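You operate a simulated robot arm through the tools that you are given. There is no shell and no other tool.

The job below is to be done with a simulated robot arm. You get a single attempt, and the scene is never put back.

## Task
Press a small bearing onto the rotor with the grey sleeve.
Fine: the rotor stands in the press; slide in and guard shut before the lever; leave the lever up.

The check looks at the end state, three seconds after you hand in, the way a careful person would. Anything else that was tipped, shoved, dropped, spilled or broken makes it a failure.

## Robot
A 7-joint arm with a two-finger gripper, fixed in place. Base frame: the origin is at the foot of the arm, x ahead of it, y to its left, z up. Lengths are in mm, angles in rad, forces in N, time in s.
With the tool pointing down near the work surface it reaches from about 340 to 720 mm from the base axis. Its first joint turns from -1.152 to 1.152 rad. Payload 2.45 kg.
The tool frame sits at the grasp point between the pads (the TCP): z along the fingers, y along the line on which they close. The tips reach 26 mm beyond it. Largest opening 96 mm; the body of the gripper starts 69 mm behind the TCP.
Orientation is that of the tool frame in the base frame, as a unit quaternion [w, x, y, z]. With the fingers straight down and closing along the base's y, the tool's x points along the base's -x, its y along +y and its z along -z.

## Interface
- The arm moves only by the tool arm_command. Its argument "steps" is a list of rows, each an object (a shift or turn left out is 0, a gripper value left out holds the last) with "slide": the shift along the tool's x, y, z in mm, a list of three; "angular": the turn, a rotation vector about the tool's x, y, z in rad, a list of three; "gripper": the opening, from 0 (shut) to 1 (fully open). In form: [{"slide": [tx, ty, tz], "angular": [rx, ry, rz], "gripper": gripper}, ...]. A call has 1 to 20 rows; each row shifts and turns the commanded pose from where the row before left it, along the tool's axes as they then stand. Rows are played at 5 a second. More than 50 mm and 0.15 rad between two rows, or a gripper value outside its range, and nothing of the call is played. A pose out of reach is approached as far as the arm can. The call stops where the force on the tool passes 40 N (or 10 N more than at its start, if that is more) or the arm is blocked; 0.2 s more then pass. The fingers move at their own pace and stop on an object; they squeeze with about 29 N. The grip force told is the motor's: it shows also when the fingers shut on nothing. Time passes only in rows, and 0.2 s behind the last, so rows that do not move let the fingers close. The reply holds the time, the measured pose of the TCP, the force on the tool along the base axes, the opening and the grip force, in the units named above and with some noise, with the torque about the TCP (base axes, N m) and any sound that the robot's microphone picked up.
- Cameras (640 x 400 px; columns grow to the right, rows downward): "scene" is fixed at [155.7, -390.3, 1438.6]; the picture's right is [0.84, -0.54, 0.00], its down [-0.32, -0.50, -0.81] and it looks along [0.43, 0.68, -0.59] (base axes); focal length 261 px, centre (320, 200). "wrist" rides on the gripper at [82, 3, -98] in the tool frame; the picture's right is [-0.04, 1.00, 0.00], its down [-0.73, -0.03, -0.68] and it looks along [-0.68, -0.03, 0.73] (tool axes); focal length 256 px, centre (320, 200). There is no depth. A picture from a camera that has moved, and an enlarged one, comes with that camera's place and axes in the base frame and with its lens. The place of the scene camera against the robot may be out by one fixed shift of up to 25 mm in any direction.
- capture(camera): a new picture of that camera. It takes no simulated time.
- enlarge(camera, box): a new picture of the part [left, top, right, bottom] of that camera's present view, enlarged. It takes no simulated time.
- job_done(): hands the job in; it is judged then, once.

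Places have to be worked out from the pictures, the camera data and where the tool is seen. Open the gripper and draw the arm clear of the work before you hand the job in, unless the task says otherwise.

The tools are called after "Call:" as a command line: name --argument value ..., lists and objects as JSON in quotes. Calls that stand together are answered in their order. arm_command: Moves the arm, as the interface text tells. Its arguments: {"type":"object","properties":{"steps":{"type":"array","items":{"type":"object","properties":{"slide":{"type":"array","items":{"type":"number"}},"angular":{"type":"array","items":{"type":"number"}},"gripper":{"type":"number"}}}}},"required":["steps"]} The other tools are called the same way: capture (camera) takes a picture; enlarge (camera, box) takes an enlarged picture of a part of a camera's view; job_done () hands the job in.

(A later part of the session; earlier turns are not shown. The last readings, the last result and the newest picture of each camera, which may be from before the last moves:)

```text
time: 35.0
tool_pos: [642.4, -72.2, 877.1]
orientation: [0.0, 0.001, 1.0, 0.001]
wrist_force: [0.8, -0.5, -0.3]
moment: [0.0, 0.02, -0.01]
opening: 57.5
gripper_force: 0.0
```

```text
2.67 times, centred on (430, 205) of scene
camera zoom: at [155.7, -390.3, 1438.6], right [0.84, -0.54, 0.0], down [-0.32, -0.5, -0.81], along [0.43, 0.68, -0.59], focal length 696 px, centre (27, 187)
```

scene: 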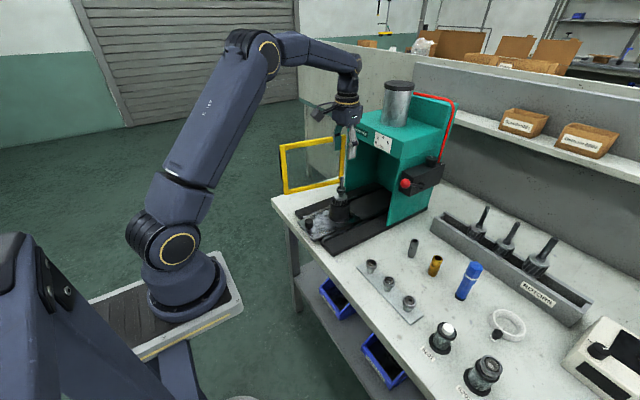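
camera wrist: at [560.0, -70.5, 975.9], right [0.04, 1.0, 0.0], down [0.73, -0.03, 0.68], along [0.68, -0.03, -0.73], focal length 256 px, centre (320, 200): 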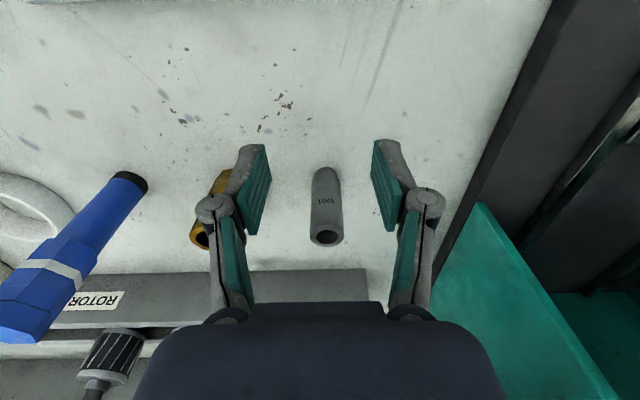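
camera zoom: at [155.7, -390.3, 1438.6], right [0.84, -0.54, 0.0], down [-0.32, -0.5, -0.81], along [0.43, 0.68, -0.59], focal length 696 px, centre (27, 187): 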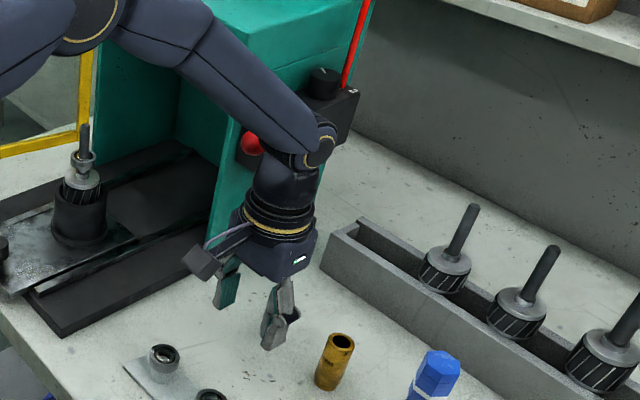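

Elbow cap reads at y≈-98, so its half-width is ≈26 mm: about 20 mm clearance to the ball. I advance in +x in small steps.

Call:
arm_command --steps '[{"slide": [-15, 0, 0]}, {"slide": [-15, 0, 0]}, {"slide": [-12, 0, 0]}, {"slide": [0, 0, 0]}]'

Call:
capture --camera "wrist"

Call:
enlarge --camera "wrist" --box '[260, 110, 380, 230]'

Call:
enlarge --camera "scene" --box '[380, 130, 480, 280]'

```text
time: 36.0
tool_pos: [682.8, -74.3, 876.3]
orientation: [0.0, 0.001, 1.0, 0.0]
wrist_force: [-0.7, -0.3, -0.6]
moment: [0.03, 0.01, -0.01]
opening: 57.6
gripper_force: 0.0
```

```text
taken
camera wrist: at [601.3, -72.6, 975.1], right [0.04, 1.0, 0.0], down [0.73, -0.03, 0.68], along [0.68, -0.03, -0.73], focal length 256 px, centre (320, 200)
```

wrist: 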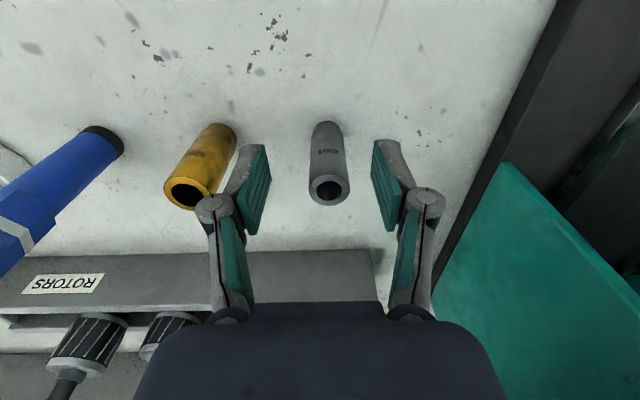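

```text
3.33 times, centred on (320, 170) of wrist
camera zoom: at [601.3, -72.6, 975.1], right [0.04, 1.0, 0.0], down [0.73, -0.03, 0.68], along [0.68, -0.03, -0.73], focal length 853 px, centre (320, 300)
```

zoom: 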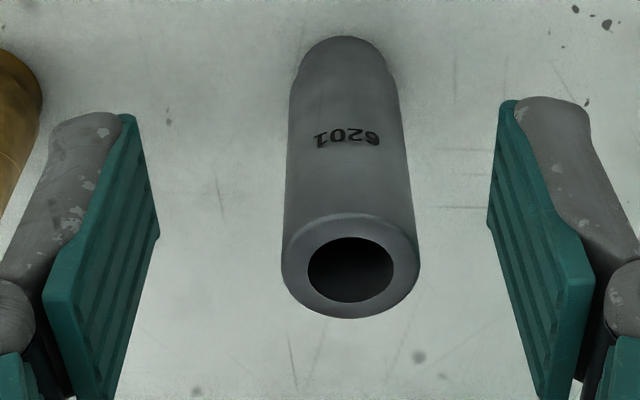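

```text
2.67 times, centred on (430, 205) of scene
camera zoom: at [155.7, -390.3, 1438.6], right [0.84, -0.54, 0.0], down [-0.32, -0.5, -0.81], along [0.43, 0.68, -0.59], focal length 696 px, centre (27, 187)
```

zoom: 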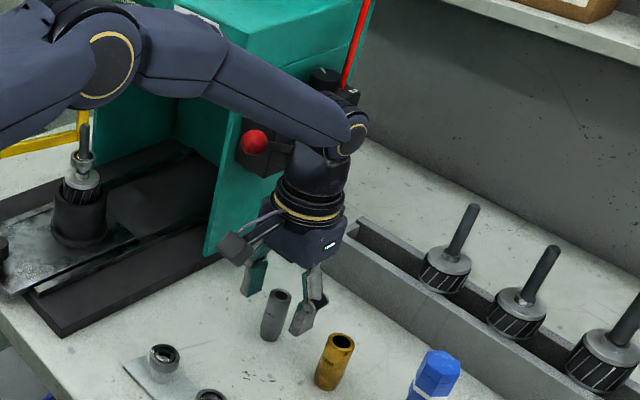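

The sleeve top is ~11 mm ahead and ~4.4 mm to +y of the TCP. I move there at the same height and re-check.

Call:
arm_command --steps '[{"slide": [-5.5, 2.2, 0]}, {"slide": [-5.5, 2.2, 0]}, {"slide": [0, 0, 0]}, {"slide": [0, 0, 0]}]'

Call:
enlarge --camera "wrist" --box '[260, 120, 380, 240]'

Call:
enlarge --camera "scene" --box '[390, 220, 440, 270]'

```text
time: 37.0
tool_pos: [695.3, -69.4, 875.2]
orientation: [0.0, 0.0, 1.0, 0.0]
wrist_force: [-1.1, -0.1, 0.9]
moment: [-0.04, 0.0, -0.01]
opening: 57.6
gripper_force: 0.1
```

```text
3.33 times, centred on (320, 180) of wrist
camera zoom: at [613.0, -67.7, 974.5], right [0.04, 1.0, 0.0], down [0.73, -0.03, 0.68], along [0.68, -0.03, -0.73], focal length 853 px, centre (320, 267)
```

zoom: 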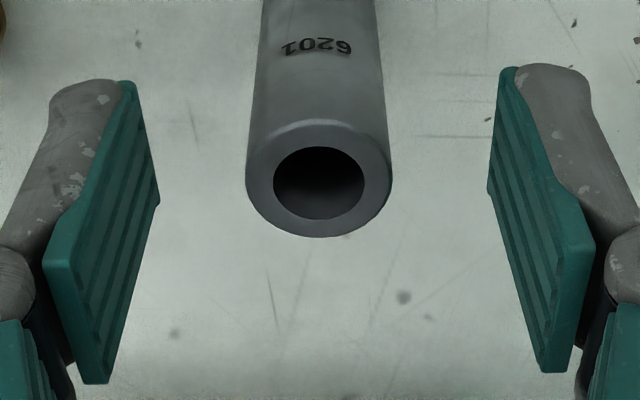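

```text
8.00 times, centred on (415, 245) of scene
camera zoom: at [155.7, -390.3, 1438.6], right [0.84, -0.54, 0.0], down [-0.32, -0.5, -0.81], along [0.43, 0.68, -0.59], focal length 2087 px, centre (-440, -160)
```

zoom: 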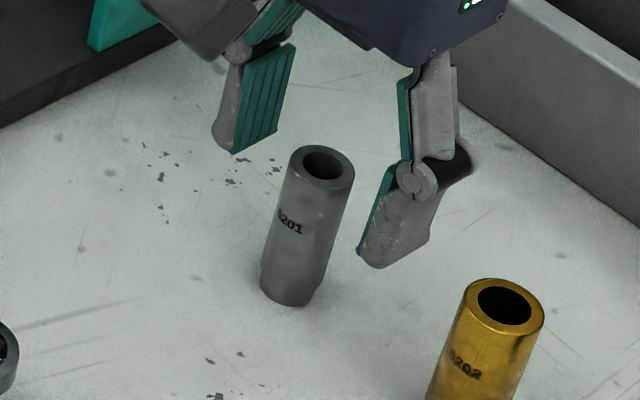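

Aligned within ~0.5 mm. I lower 13 mm so the pads take the upper ~28 mm of the sleeve, then close.

Call:
arm_command --steps '[{"slide": [0, -0.4, 4]}, {"slide": [0, 0, 5]}, {"slide": [0, 0, 4]}, {"slide": [0, 0, 0]}, {"slide": [0, 0, 0], "gripper": 0.1}, {"slide": [0, 0, 0]}, {"slide": [0, 0, 0]}, {"slide": [0, 0, 0]}, {"slide": [0, 0, 0]}]'

Call:
enlarge --camera "wrist" --box '[260, 120, 380, 240]'

Call:
enlarge --camera "scene" --box '[390, 220, 440, 270]'

```text
time: 39.0
tool_pos: [693.6, -70.3, 862.1]
orientation: [0.0, -0.001, 1.0, -0.001]
wrist_force: [0.2, -0.4, -0.3]
moment: [0.0, -0.02, -0.02]
opening: 22.6
gripper_force: 29.2
```

```text
3.33 times, centred on (320, 180) of wrist
camera zoom: at [612.5, -68.4, 961.1], right [0.04, 1.0, 0.0], down [0.73, -0.03, 0.68], along [0.68, -0.03, -0.73], focal length 853 px, centre (320, 267)
```

zoom: 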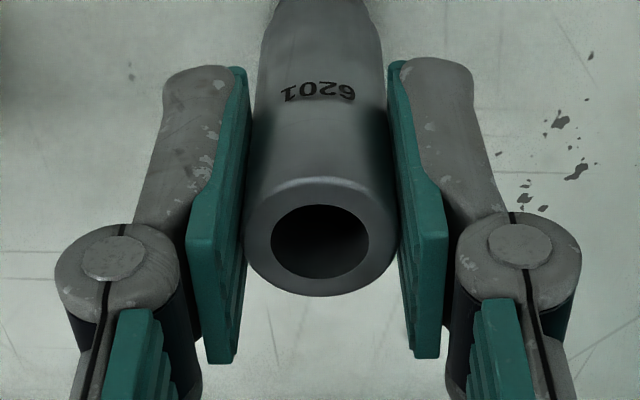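

```text
8.00 times, centred on (415, 245) of scene
camera zoom: at [155.7, -390.3, 1438.6], right [0.84, -0.54, 0.0], down [-0.32, -0.5, -0.81], along [0.43, 0.68, -0.59], focal length 2087 px, centre (-440, -160)
```

zoom: 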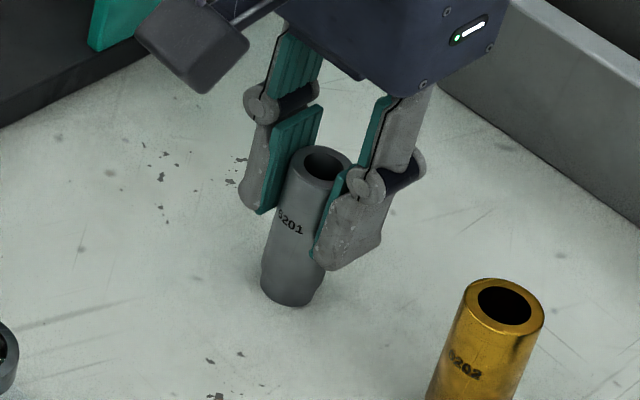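

Sleeve gripped (22.6 mm). I lift 20 mm, back out in -x away from the lever ball, then raise.

Call:
arm_command --steps '[{"slide": [0, 0, -5]}, {"slide": [0, 0, -8]}, {"slide": [0, 0, -8]}, {"slide": [20, 0, 0]}, {"slide": [35, 0, 0]}, {"slide": [40, 0, 0]}, {"slide": [0, 0, -40]}, {"slide": [0, 0, -45]}, {"slide": [0, 0, -45]}, {"slide": [0, 0, -45]}, {"slide": [0, 0, -45]}, {"slide": [0, 0, 0]}]'

Call:
capture --camera "scene"

Call:
capture --camera "wrist"

```text
time: 41.6
tool_pos: [600.6, -68.2, 1102.7]
orientation: [0.0, -0.001, 1.0, 0.0]
wrist_force: [-0.1, -0.7, -0.2]
moment: [0.01, 0.02, 0.01]
opening: 22.6
gripper_force: 28.8
```

```text
taken
```

scene: 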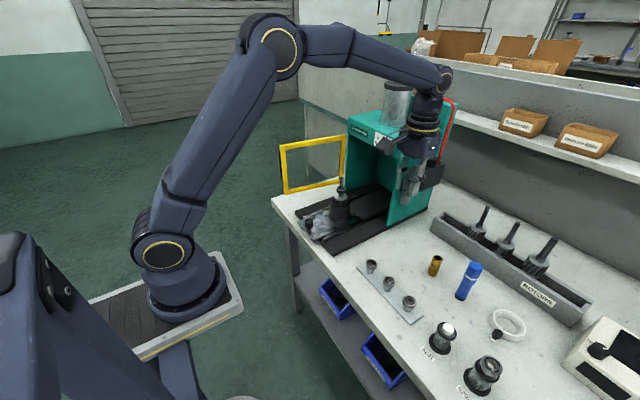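

```text
taken
camera wrist: at [518.0, -66.1, 1202.6], right [0.04, 1.0, 0.0], down [0.73, -0.03, 0.68], along [0.68, -0.03, -0.73], focal length 256 px, centre (320, 200)
```

wrist: 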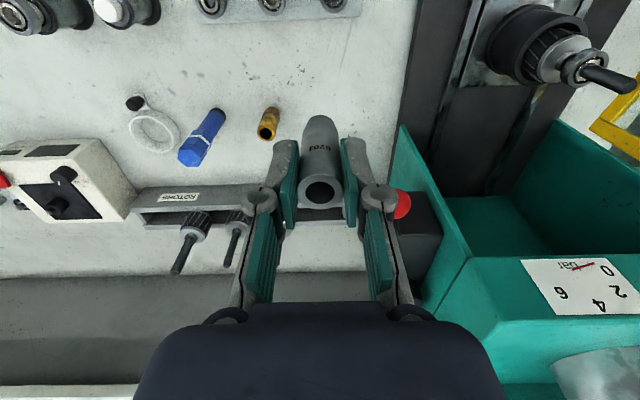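

Sleeve held upright, its bottom at z≈1042, ~50 mm above the shaft tip level. I travel over to the rotor.

Call:
arm_command --steps '[{"slide": [0, 41, 0]}, {"slide": [0, 41, 0]}, {"slide": [0, 41, 0]}, {"slide": [0, 41, 0]}, {"slide": [0, 41, 0]}, {"slide": [0, 42, 0]}, {"slide": [0, 0, 0]}, {"slide": [0, 0, 0]}]'

Call:
enlarge --camera "wrist" --box '[270, 40, 370, 200]'

Call:
enlarge --camera "scene" --box '[325, 145, 360, 180]'

Call:
enlarge --camera "scene" --box '[325, 165, 360, 200]'

```text
time: 43.4
tool_pos: [596.9, 177.2, 1105.9]
orientation: [0.0, 0.0, 1.0, -0.001]
wrist_force: [0.1, 0.2, -1.3]
moment: [0.01, -0.03, -0.01]
opening: 22.4
gripper_force: 29.2
```

```text
2.50 times, centred on (320, 120) of wrist
camera zoom: at [515.1, 179.8, 1205.1], right [0.04, 1.0, 0.0], down [0.73, -0.03, 0.68], along [0.68, -0.03, -0.73], focal length 640 px, centre (320, 400)
```

zoom: 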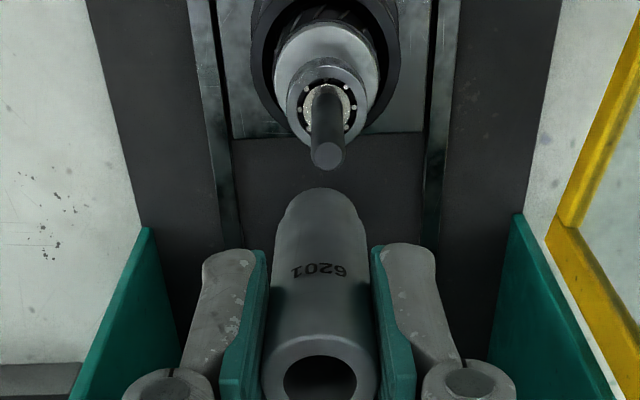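

```text
11.43 times, centred on (342, 162) of scene
camera zoom: at [155.7, -390.3, 1438.6], right [0.84, -0.54, 0.0], down [-0.32, -0.5, -0.81], along [0.43, 0.68, -0.59], focal length 2981 px, centre (63, 629)
```

zoom: 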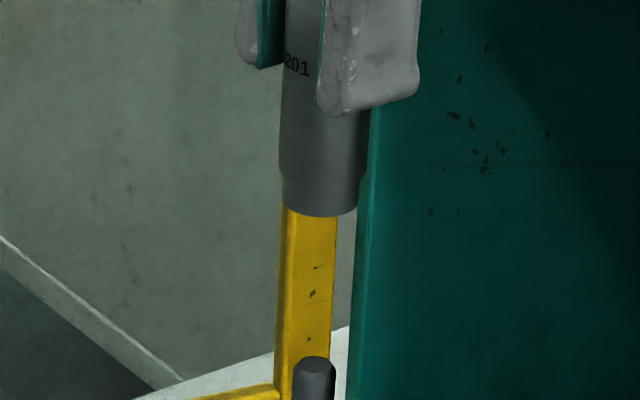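

```text
11.43 times, centred on (342, 182) of scene
camera zoom: at [155.7, -390.3, 1438.6], right [0.84, -0.54, 0.0], down [-0.32, -0.5, -0.81], along [0.43, 0.68, -0.59], focal length 2981 px, centre (63, 400)
```

zoom: 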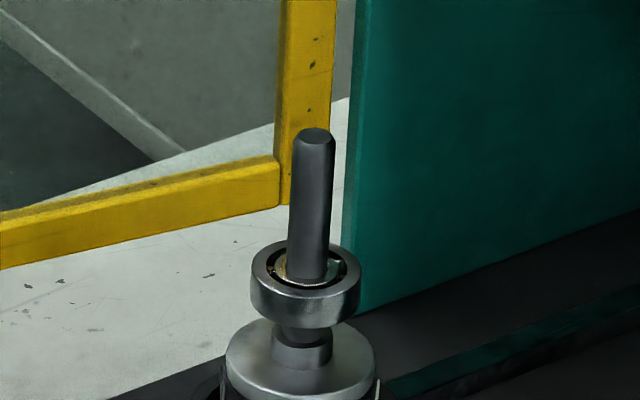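

Sleeve axis is ≈2.2 mm low in y and ≈2.6 mm low in x relative to the shaft. I correct, lower 40 mm (gap then ~13 mm), and re-check.

Call:
arm_command --steps '[{"slide": [-2.6, 2.2, 0]}, {"slide": [0, 0, 14]}, {"slide": [0, 0, 14]}, {"slide": [0, 0, 12]}, {"slide": [0, 0, 0]}, {"slide": [0, 0, 0]}]'

Call:
enlarge --camera "wrist" --box '[290, 60, 350, 150]'

Call:
enlarge --camera "scene" --box '[330, 165, 352, 187]'

Call:
enlarge --camera "wrist" --box '[270, 100, 370, 220]'

```text
time: 44.8
tool_pos: [602.9, 178.6, 1062.4]
orientation: [0.0, 0.001, 1.0, 0.0]
wrist_force: [0.1, 0.9, -0.5]
moment: [0.01, 0.01, 0.0]
opening: 22.9
gripper_force: 29.5
```

```text
4.44 times, centred on (320, 105) of wrist
camera zoom: at [521.0, 181.7, 1162.1], right [0.04, 1.0, 0.0], down [0.73, -0.03, 0.68], along [0.68, -0.03, -0.73], focal length 1138 px, centre (320, 622)
```

zoom: 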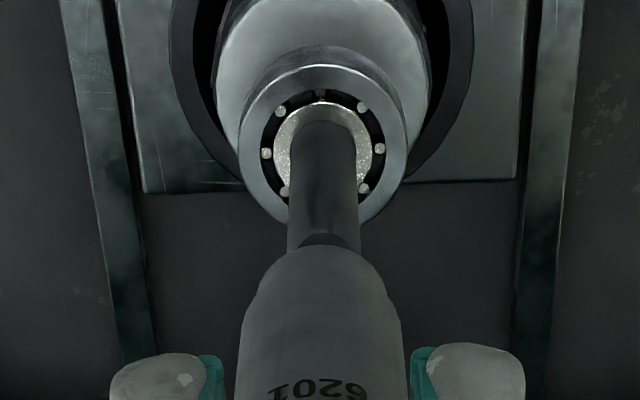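

```text
16.00 times, centred on (341, 176) of scene
camera zoom: at [155.7, -390.3, 1438.6], right [0.84, -0.54, 0.0], down [-0.32, -0.5, -0.81], along [0.43, 0.68, -0.59], focal length 4174 px, centre (-16, 584)
```

zoom: 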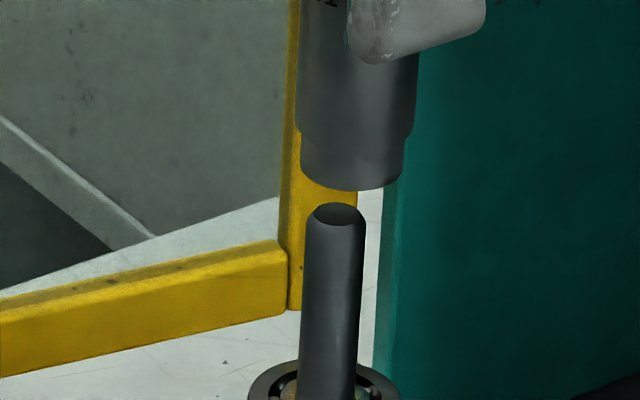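

```text
3.33 times, centred on (320, 160) of wrist
camera zoom: at [521.0, 181.7, 1162.1], right [0.04, 1.0, 0.0], down [0.73, -0.03, 0.68], along [0.68, -0.03, -0.73], focal length 853 px, centre (320, 333)
```

zoom: 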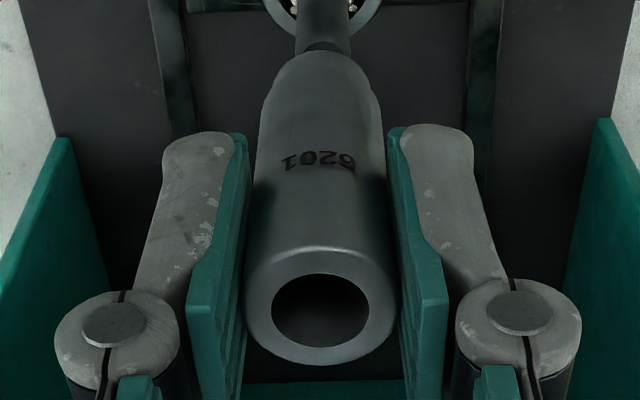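

The arm overshot in x: sleeve is ≈3.2 mm too far in +x (y is good to 0.2). I correct without descending and re-check.

Call:
arm_command --steps '[{"slide": [3.2, 0.2, 0]}, {"slide": [0, 0, 0]}, {"slide": [0, 0, 0]}, {"slide": [0, 0, 0]}]'

Call:
enlarge --camera "wrist" --box '[290, 60, 350, 150]'

Call:
enlarge --camera "scene" --box '[330, 165, 352, 187]'

```text
time: 45.8
tool_pos: [598.3, 180.3, 1062.2]
orientation: [0.001, 0.0, 1.0, 0.0]
wrist_force: [0.4, 0.2, -0.9]
moment: [0.02, 0.0, -0.02]
opening: 22.7
gripper_force: 29.4
```

```text
4.44 times, centred on (320, 105) of wrist
camera zoom: at [517.3, 182.0, 1161.4], right [0.04, 1.0, 0.0], down [0.73, -0.03, 0.68], along [0.68, -0.03, -0.73], focal length 1138 px, centre (320, 622)
```

zoom: 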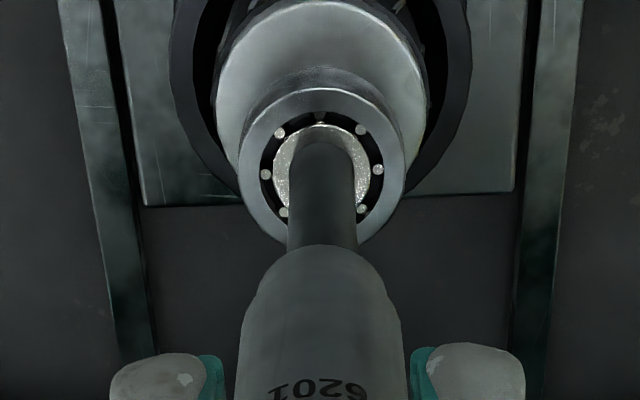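

```text
16.00 times, centred on (341, 176) of scene
camera zoom: at [155.7, -390.3, 1438.6], right [0.84, -0.54, 0.0], down [-0.32, -0.5, -0.81], along [0.43, 0.68, -0.59], focal length 4174 px, centre (-16, 584)
```

zoom: 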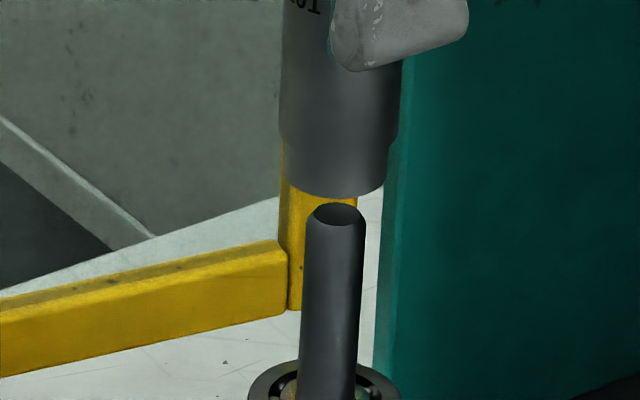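

Now within ~0.7 mm in x and 0.1 in y, and the bore gives ±1–2 mm. I nudge +0.6 in x and lower 14 mm in small steps to take the tip into the sleeve.

Call:
arm_command --steps '[{"slide": [-0.6, 0.1, 0]}, {"slide": [0, 0, 3]}, {"slide": [0, 0, 3]}, {"slide": [0, 0, 3]}, {"slide": [0, 0, 2.5]}, {"slide": [0, 0, 2.5]}, {"slide": [0, 0, 0]}]'

Call:
enlarge --camera "wrist" --box '[290, 60, 350, 150]'

Call:
enlarge --camera "scene" --box '[330, 168, 352, 190]'

```text
time: 47.4
tool_pos: [598.9, 178.3, 1050.3]
orientation: [0.0, 0.001, 1.0, 0.0]
wrist_force: [0.4, -1.2, -1.1]
moment: [-0.02, 0.03, -0.01]
opening: 22.5
gripper_force: 29.1
```

```text
4.44 times, centred on (320, 105) of wrist
camera zoom: at [517.1, 181.0, 1148.8], right [0.04, 1.0, 0.0], down [0.73, -0.03, 0.68], along [0.68, -0.03, -0.73], focal length 1138 px, centre (320, 622)
```

zoom: 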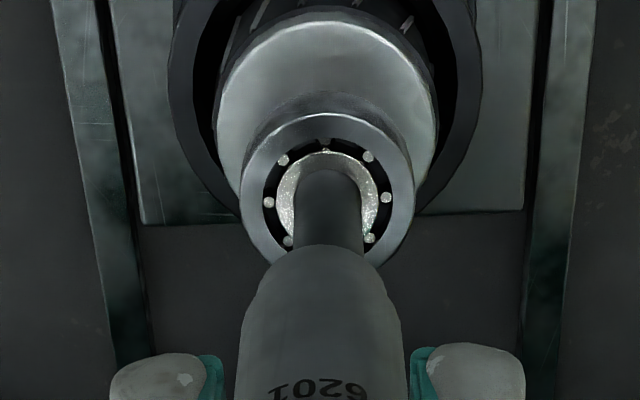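

```text
16.00 times, centred on (341, 179) of scene
camera zoom: at [155.7, -390.3, 1438.6], right [0.84, -0.54, 0.0], down [-0.32, -0.5, -0.81], along [0.43, 0.68, -0.59], focal length 4174 px, centre (-16, 536)
```

zoom: 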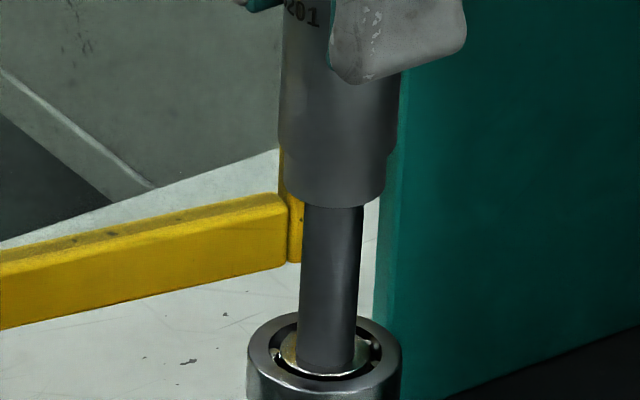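

The tip is inside the sleeve bore by ~4–5 mm with no force; shaft is ~1 mm to +y. I correct and continue down in small steps.

Call:
arm_command --steps '[{"slide": [-0.3, 0.9, 0]}, {"slide": [0, 0, 0]}, {"slide": [0, 0, 3]}, {"slide": [0, 0, 3]}, {"slide": [0, 0, 3]}, {"slide": [0, 0, 3]}, {"slide": [0, 0, 0]}]'

Call:
enlarge --camera "wrist" --box '[290, 60, 350, 150]'

Call:
enlarge --camera "scene" --box '[330, 168, 352, 190]'

```text
time: 49.0
tool_pos: [598.4, 180.8, 1035.5]
orientation: [-0.001, 0.0, 1.0, 0.001]
wrist_force: [-0.3, -0.3, -1.5]
moment: [0.01, 0.01, 0.02]
opening: 22.6
gripper_force: 29.4
```

```text
4.44 times, centred on (320, 105) of wrist
camera zoom: at [517.6, 182.9, 1135.8], right [0.04, 1.0, 0.0], down [0.73, -0.03, 0.68], along [0.68, -0.03, -0.73], focal length 1138 px, centre (320, 622)
```

zoom: 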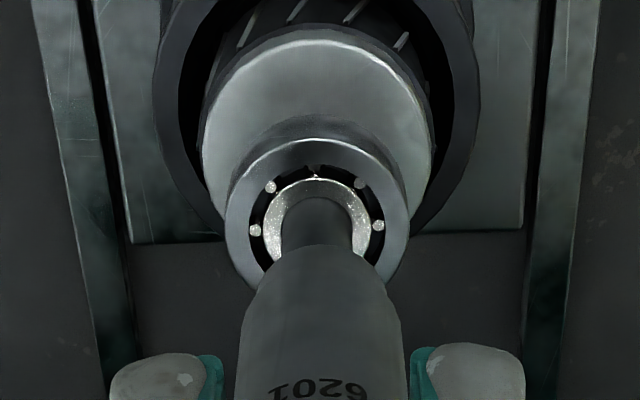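

```text
16.00 times, centred on (341, 179) of scene
camera zoom: at [155.7, -390.3, 1438.6], right [0.84, -0.54, 0.0], down [-0.32, -0.5, -0.81], along [0.43, 0.68, -0.59], focal length 4174 px, centre (-16, 536)
```

zoom: 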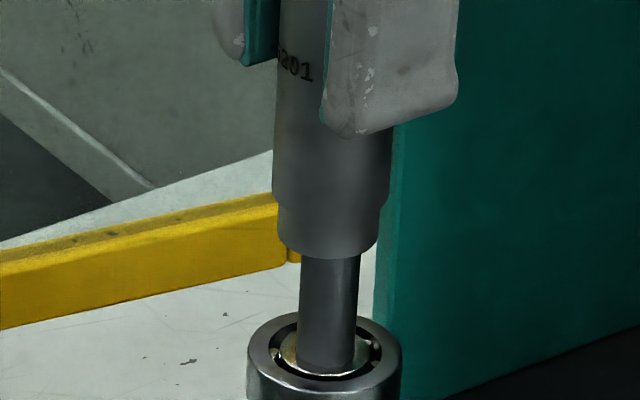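

Drifted to +y by ~0.8; I correct back and lower 18 mm more; about 26 mm remain to the bearing.

Call:
arm_command --steps '[{"slide": [0, -0.7, 0]}, {"slide": [0, 0, 0]}, {"slide": [0, 0, 3]}, {"slide": [0, 0, 3]}, {"slide": [0, 0, 3]}, {"slide": [0, 0, 3]}, {"slide": [0, 0, 3]}, {"slide": [0, 0, 3]}, {"slide": [0, 0, 0]}]'

Call:
enlarge --camera "wrist" --box '[290, 60, 350, 150]'

Call:
enlarge --camera "scene" --box '[330, 172, 352, 194]'

```text
time: 51.0
tool_pos: [599.3, 180.5, 1018.6]
orientation: [0.0, 0.0, 1.0, 0.0]
wrist_force: [0.8, 0.2, -0.5]
moment: [0.02, -0.01, -0.02]
opening: 23.0
gripper_force: 28.9
```

```text
4.44 times, centred on (320, 105) of wrist
camera zoom: at [517.7, 182.8, 1118.1], right [0.04, 1.0, 0.0], down [0.73, -0.03, 0.68], along [0.68, -0.03, -0.73], focal length 1138 px, centre (320, 622)
```

zoom: 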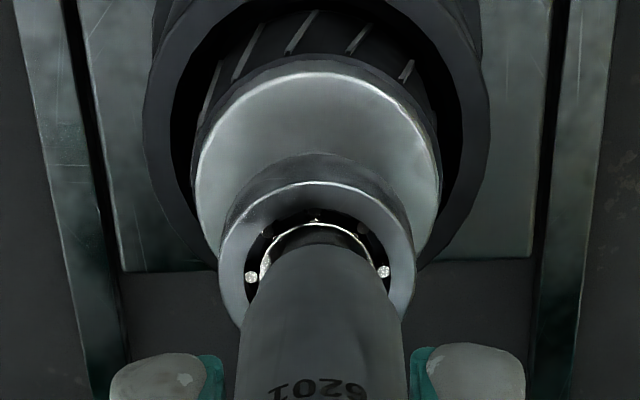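

```text
16.00 times, centred on (341, 183) of scene
camera zoom: at [155.7, -390.3, 1438.6], right [0.84, -0.54, 0.0], down [-0.32, -0.5, -0.81], along [0.43, 0.68, -0.59], focal length 4174 px, centre (-16, 472)
```

zoom: 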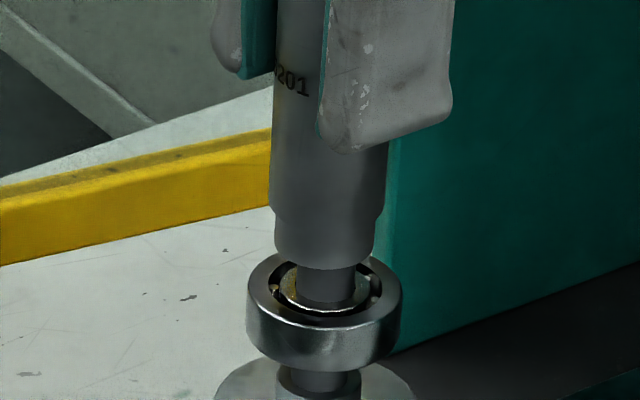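

About 8.5 mm to the bearing. I lower 7 mm slowly, then feel for contact.

Call:
arm_command --steps '[{"slide": [0, 0, 1.5]}, {"slide": [0, 0, 1.5]}, {"slide": [0, 0, 1.5]}, {"slide": [0, 0, 1.5]}, {"slide": [0, 0, 1]}, {"slide": [0, 0, 0]}]'

Call:
enlarge --camera "scene" --box '[330, 172, 352, 194]'

Call:
enlarge --camera "wrist" --box '[290, 80, 350, 170]'

```text
time: 52.4
tool_pos: [598.4, 179.8, 1013.7]
orientation: [0.001, 0.0, 1.0, 0.0]
wrist_force: [-0.2, -1.1, -1.8]
moment: [-0.02, 0.0, 0.01]
opening: 22.6
gripper_force: 29.2
```

```text
16.00 times, centred on (341, 183) of scene
camera zoom: at [155.7, -390.3, 1438.6], right [0.84, -0.54, 0.0], down [-0.32, -0.5, -0.81], along [0.43, 0.68, -0.59], focal length 4174 px, centre (-16, 472)
```

zoom: 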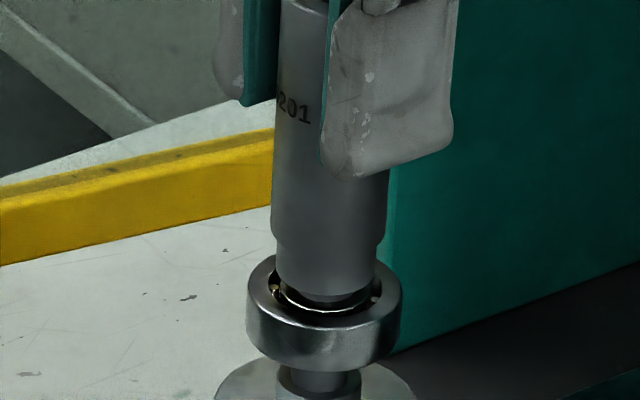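

```text
4.44 times, centred on (320, 125) of wrist
camera zoom: at [517.7, 182.0, 1112.2], right [0.04, 1.0, 0.0], down [0.73, -0.03, 0.68], along [0.68, -0.03, -0.73], focal length 1138 px, centre (320, 533)
```

zoom: 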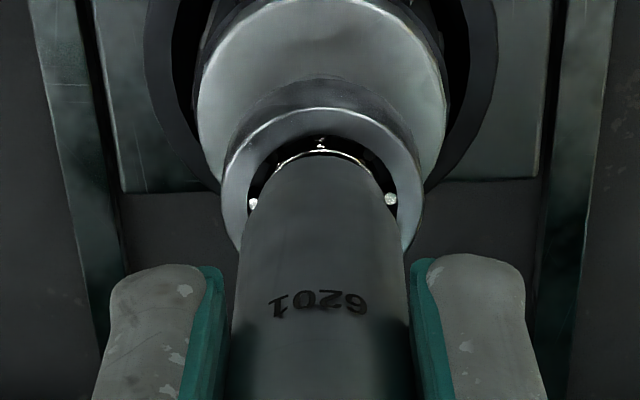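

About 1 mm left. I lower in 0.5 mm steps until a light contact shows.

Call:
arm_command --steps '[{"slide": [0, 0, 0.5]}, {"slide": [0, 0, 0.5]}, {"slide": [0, 0, 0.5]}, {"slide": [0, 0, 0]}]'

Call:
enlarge --camera "scene" --box '[330, 172, 352, 194]'

```text
time: 53.4
tool_pos: [599.6, 180.2, 1011.3]
orientation: [0.0, 0.0, 1.0, 0.0]
wrist_force: [0.2, -0.9, -1.5]
moment: [-0.02, -0.01, -0.01]
opening: 22.8
gripper_force: 29.1
```

```text
16.00 times, centred on (341, 183) of scene
camera zoom: at [155.7, -390.3, 1438.6], right [0.84, -0.54, 0.0], down [-0.32, -0.5, -0.81], along [0.43, 0.68, -0.59], focal length 4174 px, centre (-16, 472)
```

zoom: 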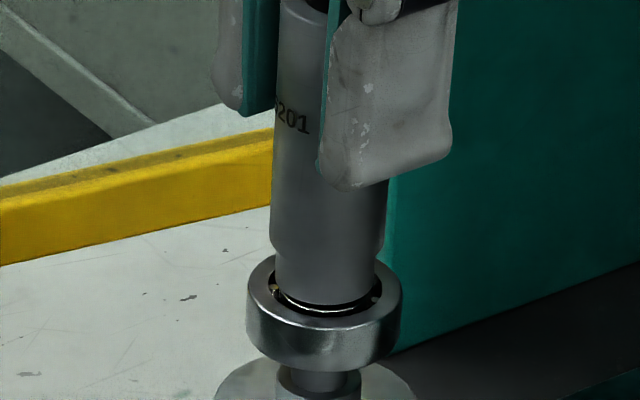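

The fingers kept moving down while the sleeve stayed put, so it rests on the bearing. I release it and look.

Call:
arm_command --steps '[{"slide": [0, 0, 0], "gripper": 0.3}, {"slide": [0, 0, 0], "gripper": 0.4}, {"slide": [0, 0, 0], "gripper": 0.55}, {"slide": [0, 0, 0]}]'

Call:
enlarge --camera "scene" --box '[320, 150, 362, 198]'

Call:
enlarge --camera "wrist" --box '[260, 80, 380, 230]'

```text
time: 54.4
tool_pos: [599.7, 179.8, 1009.9]
orientation: [-0.001, 0.001, 1.0, -0.001]
wrist_force: [-0.2, -0.5, -0.4]
moment: [0.04, 0.0, 0.03]
opening: 52.9
gripper_force: 0.0
```

```text
8.33 times, centred on (341, 174) of scene
camera zoom: at [155.7, -390.3, 1438.6], right [0.84, -0.54, 0.0], down [-0.32, -0.5, -0.81], along [0.43, 0.68, -0.59], focal length 2174 px, centre (145, 417)
```

zoom: 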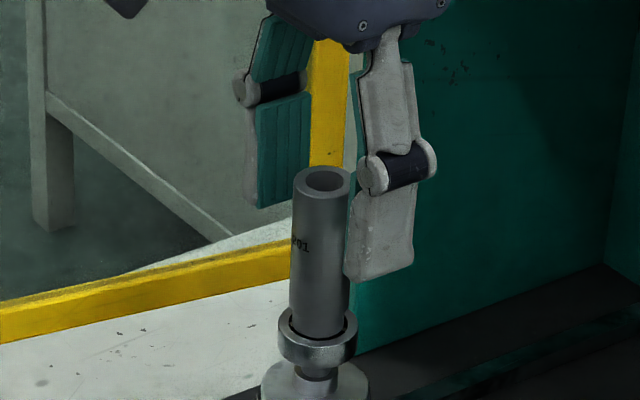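

```text
2.67 times, centred on (320, 155) of wrist
camera zoom: at [517.9, 182.3, 1109.7], right [0.04, 1.0, 0.0], down [0.73, -0.03, 0.68], along [0.68, -0.03, -0.73], focal length 683 px, centre (320, 320)
```

zoom: 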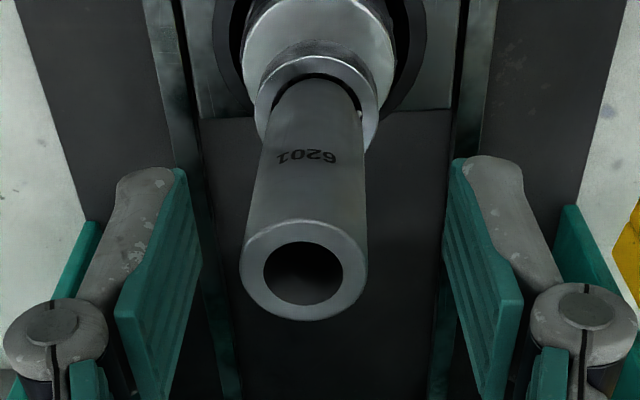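

Sleeve stands on the bearing over the shaft. I withdraw straight up, then back off in -x to look at the slide knob and guard.

Call:
arm_command --steps '[{"slide": [0, 0, -10]}, {"slide": [0, 0, -20]}, {"slide": [0, 0, -35]}, {"slide": [0, 0, -45]}, {"slide": [30, 0, 0]}, {"slide": [45, 0, 0]}, {"slide": [45, 0, 0]}, {"slide": [45, 0, 0]}, {"slide": [0, 0, 0]}]'

Call:
capture --camera "wrist"

Call:
enlarge --camera "scene" --box '[270, 100, 450, 260]'

```text
time: 56.4
tool_pos: [431.2, 180.6, 1119.9]
orientation: [0.0, 0.0, 1.0, 0.001]
wrist_force: [-0.4, -0.3, 1.4]
moment: [-0.02, 0.0, 0.03]
opening: 52.8
gripper_force: 0.0
```

```text
taken
camera wrist: at [351.3, 182.4, 1219.2], right [0.04, 1.0, 0.0], down [0.73, -0.03, 0.68], along [0.68, -0.03, -0.73], focal length 256 px, centre (320, 200)
```

wrist: 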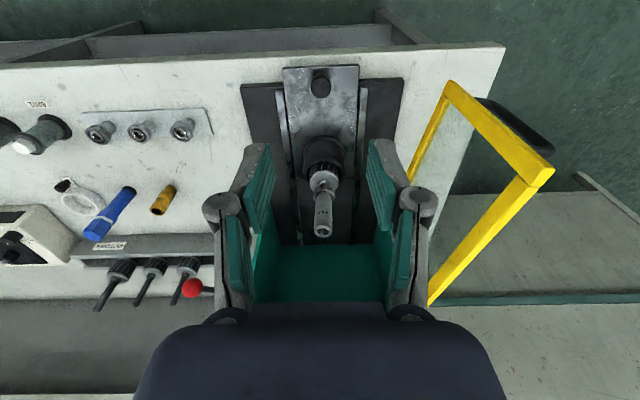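

```text
2.50 times, centred on (360, 180) of scene
camera zoom: at [155.7, -390.3, 1438.6], right [0.84, -0.54, 0.0], down [-0.32, -0.5, -0.81], along [0.43, 0.68, -0.59], focal length 652 px, centre (220, 250)
```

zoom: 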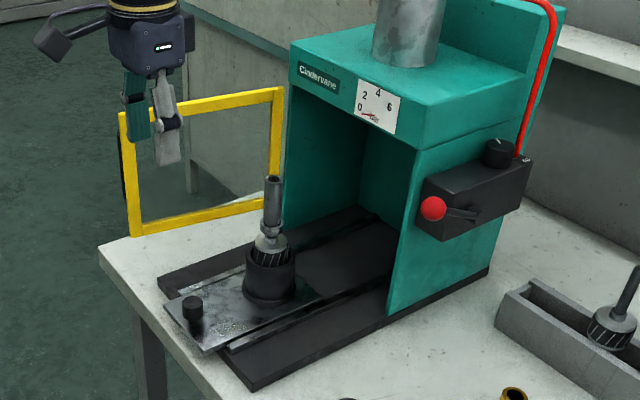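

Guard: end bar near (475,345), hinge near (718,327), z≈880–1057; slide knob near (472,178), top z≈857. I look closer at the knob before gripping it.

Call:
enlarge --camera "scene" --box '[300, 200, 345, 245]'

Call:
enlarge --camera "wrist" --box '[290, 60, 360, 130]'

Call:
enlarge --camera "wrist" --box '[400, 60, 580, 320]'

Call:
enlarge --camera "scene" --box '[380, 130, 450, 200]'

```text
8.89 times, centred on (322, 222) of scene
camera zoom: at [155.7, -390.3, 1438.6], right [0.84, -0.54, 0.0], down [-0.32, -0.5, -0.81], along [0.43, 0.68, -0.59], focal length 2319 px, centre (298, 0)
```

zoom: 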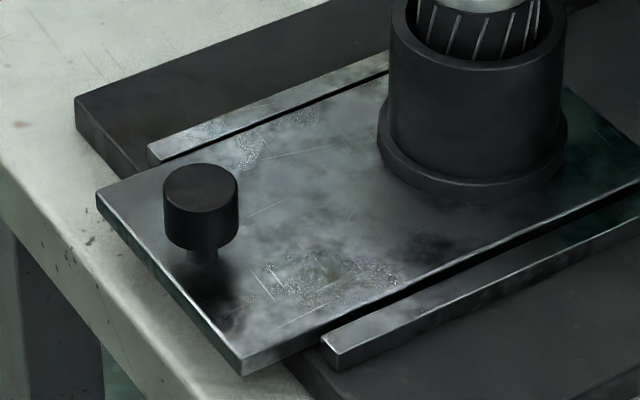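

```text
5.71 times, centred on (325, 95) of wrist
camera zoom: at [351.3, 182.4, 1219.2], right [0.04, 1.0, 0.0], down [0.73, -0.03, 0.68], along [0.68, -0.03, -0.73], focal length 1463 px, centre (291, 800)
```

zoom: 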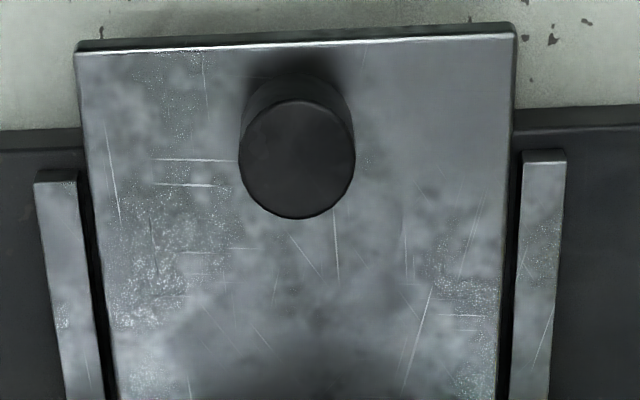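

```text
1.54 times, centred on (490, 190) of wrist
camera zoom: at [351.3, 182.4, 1219.2], right [0.04, 1.0, 0.0], down [0.73, -0.03, 0.68], along [0.68, -0.03, -0.73], focal length 394 px, centre (58, 215)
```

zoom: 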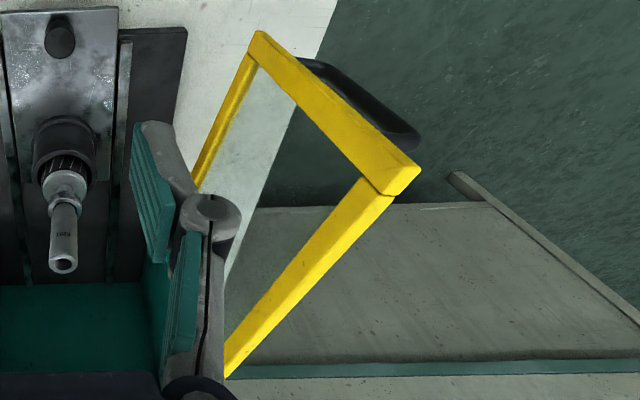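

```text
5.71 times, centred on (415, 165) of scene
camera zoom: at [155.7, -390.3, 1438.6], right [0.84, -0.54, 0.0], down [-0.32, -0.5, -0.81], along [0.43, 0.68, -0.59], focal length 1491 px, centre (-223, 400)
```

zoom: 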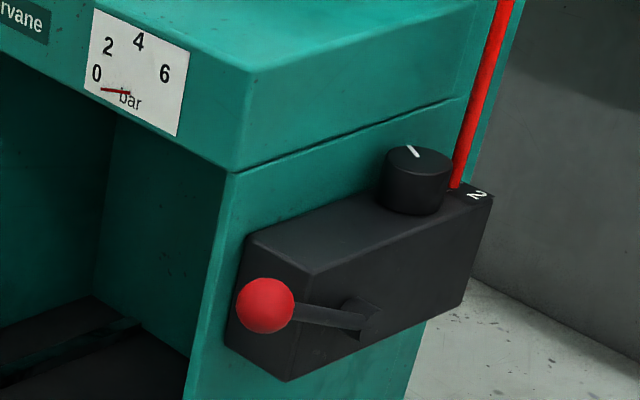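

The valve box by the lever carries a regulator-like knob marked "2" and the gauge reads near 0; I zoom in on those before using the lever.

Call:
enlarge --camera "scene" --box '[422, 150, 450, 172]'

Call:
enlarge --camera "scene" --box '[372, 128, 398, 152]'

Call:
enlarge --camera "scene" --box '[395, 165, 435, 200]'

Call:
enlarge --camera "wrist" --box '[150, 240, 250, 320]'

```text
16.00 times, centred on (436, 161) of scene
camera zoom: at [155.7, -390.3, 1438.6], right [0.84, -0.54, 0.0], down [-0.32, -0.5, -0.81], along [0.43, 0.68, -0.59], focal length 4174 px, centre (-1536, 824)
```

zoom: 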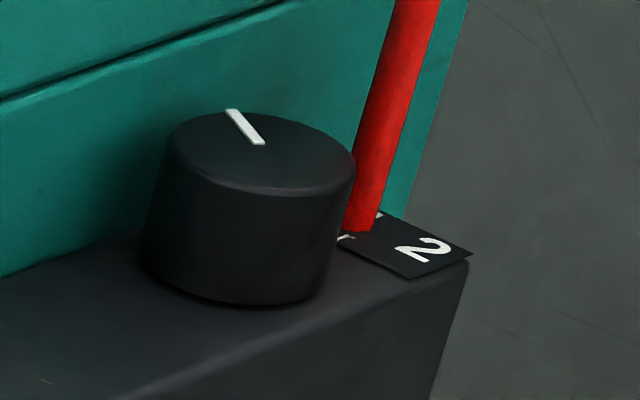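

```text
16.00 times, centred on (385, 140) of scene
camera zoom: at [155.7, -390.3, 1438.6], right [0.84, -0.54, 0.0], down [-0.32, -0.5, -0.81], along [0.43, 0.68, -0.59], focal length 4174 px, centre (-720, 1160)
```

zoom: 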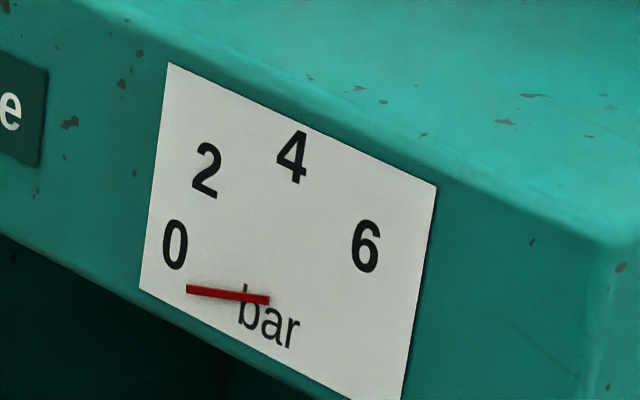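

```text
11.43 times, centred on (415, 182) of scene
camera zoom: at [155.7, -390.3, 1438.6], right [0.84, -0.54, 0.0], down [-0.32, -0.5, -0.81], along [0.43, 0.68, -0.59], focal length 2981 px, centre (-766, 400)
```

zoom: 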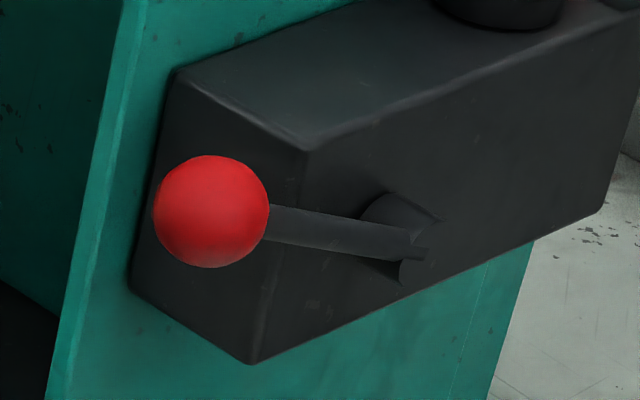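

```text
5.00 times, centred on (200, 280) of wrist
camera zoom: at [351.3, 182.4, 1219.2], right [0.04, 1.0, 0.0], down [0.73, -0.03, 0.68], along [0.68, -0.03, -0.73], focal length 1280 px, centre (920, -200)
```

zoom: 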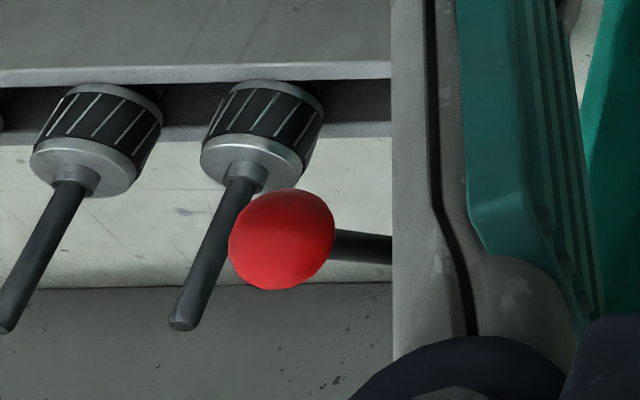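

Gauge needle is at 0 and the regulator-like knob has marks I can't read from here; I move the wrist camera to look down on that valve box (staying above and in front of the press).

Call:
arm_command --steps '[{"slide": [0, 0, -40]}, {"slide": [0, 0, -40]}, {"slide": [-35, -28, 0]}, {"slide": [-35, -28, 0]}, {"slide": [-35, -28, 0]}, {"slide": [-35, -28, 0]}, {"slide": [-35, -28, 0]}, {"slide": [-34, -28, 0]}, {"slide": [0, 0, 0]}]'

Call:
capture --camera "wrist"

Call:
enlarge --camera "wrist" --box '[260, 180, 400, 310]'

```text
time: 58.4
tool_pos: [641.3, 12.7, 1199.9]
orientation: [0.0, 0.0, 1.0, 0.001]
wrist_force: [-0.2, -0.1, -0.7]
moment: [0.0, 0.03, 0.01]
opening: 52.7
gripper_force: 0.1
```

```text
taken
camera wrist: at [560.7, 14.4, 1300.0], right [0.04, 1.0, 0.0], down [0.73, -0.03, 0.68], along [0.68, -0.03, -0.73], focal length 256 px, centre (320, 200)
```

wrist: 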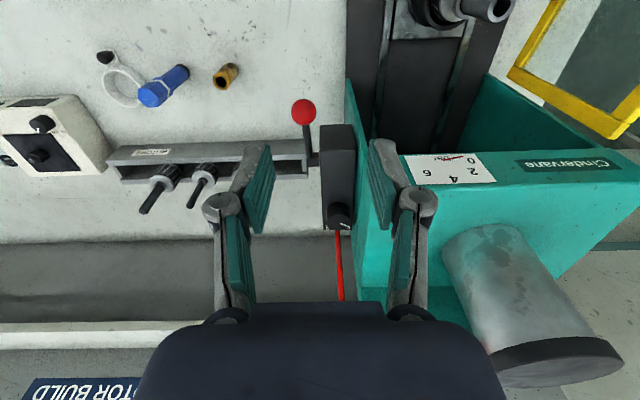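

```text
3.08 times, centred on (330, 245) of wrist
camera zoom: at [560.7, 14.4, 1300.0], right [0.04, 1.0, 0.0], down [0.73, -0.03, 0.68], along [0.68, -0.03, -0.73], focal length 788 px, centre (289, 62)
```

zoom: 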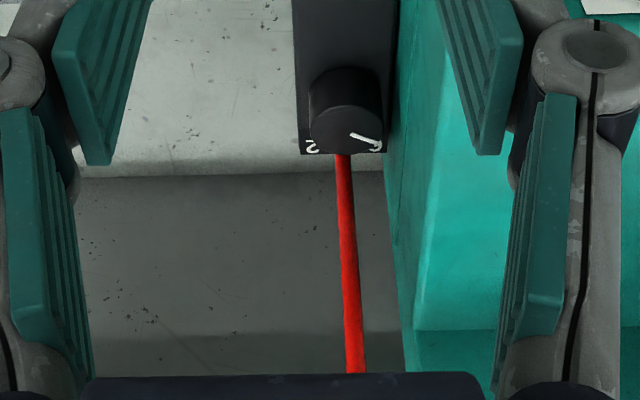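

Call:
enlarge --camera "wrist" --box '[318, 195, 362, 239]'

Call:
enlarge --camera "wrist" --box '[280, 85, 370, 235]'

Call:
enlarge --camera "wrist" --box '[330, 0, 640, 200]'

```text
9.09 times, centred on (340, 217) of wrist
camera zoom: at [560.7, 14.4, 1300.0], right [0.04, 1.0, 0.0], down [0.73, -0.03, 0.68], along [0.68, -0.03, -0.73], focal length 2327 px, centre (138, 46)
```

zoom: 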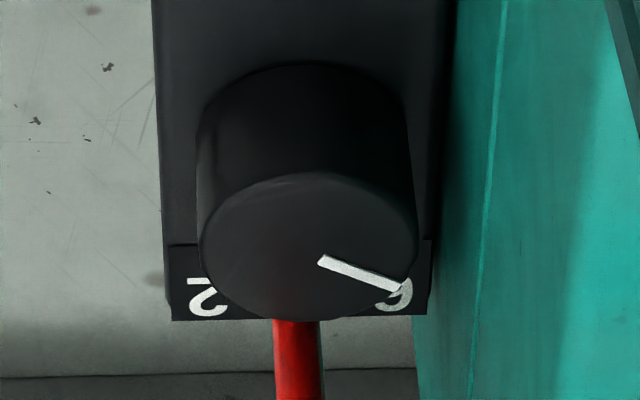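

```text
2.67 times, centred on (325, 160) of wrist
camera zoom: at [560.7, 14.4, 1300.0], right [0.04, 1.0, 0.0], down [0.73, -0.03, 0.68], along [0.68, -0.03, -0.73], focal length 683 px, centre (307, 307)
```

zoom: 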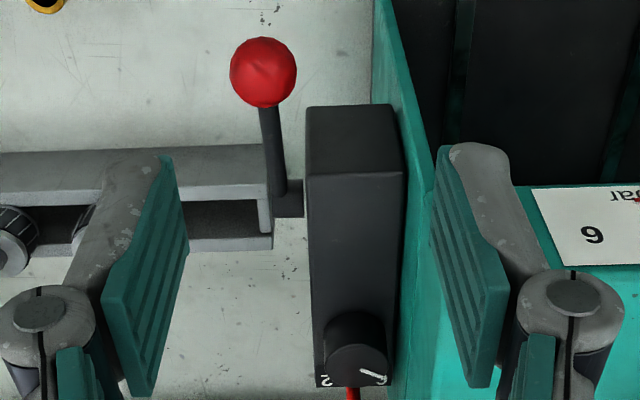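

```text
2.00 times, centred on (485, 100) of wrist
camera zoom: at [560.7, 14.4, 1300.0], right [0.04, 1.0, 0.0], down [0.73, -0.03, 0.68], along [0.68, -0.03, -0.73], focal length 512 px, centre (-10, 400)
```

zoom: 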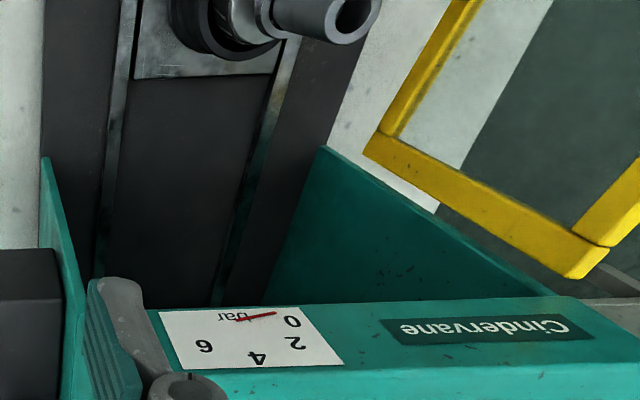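

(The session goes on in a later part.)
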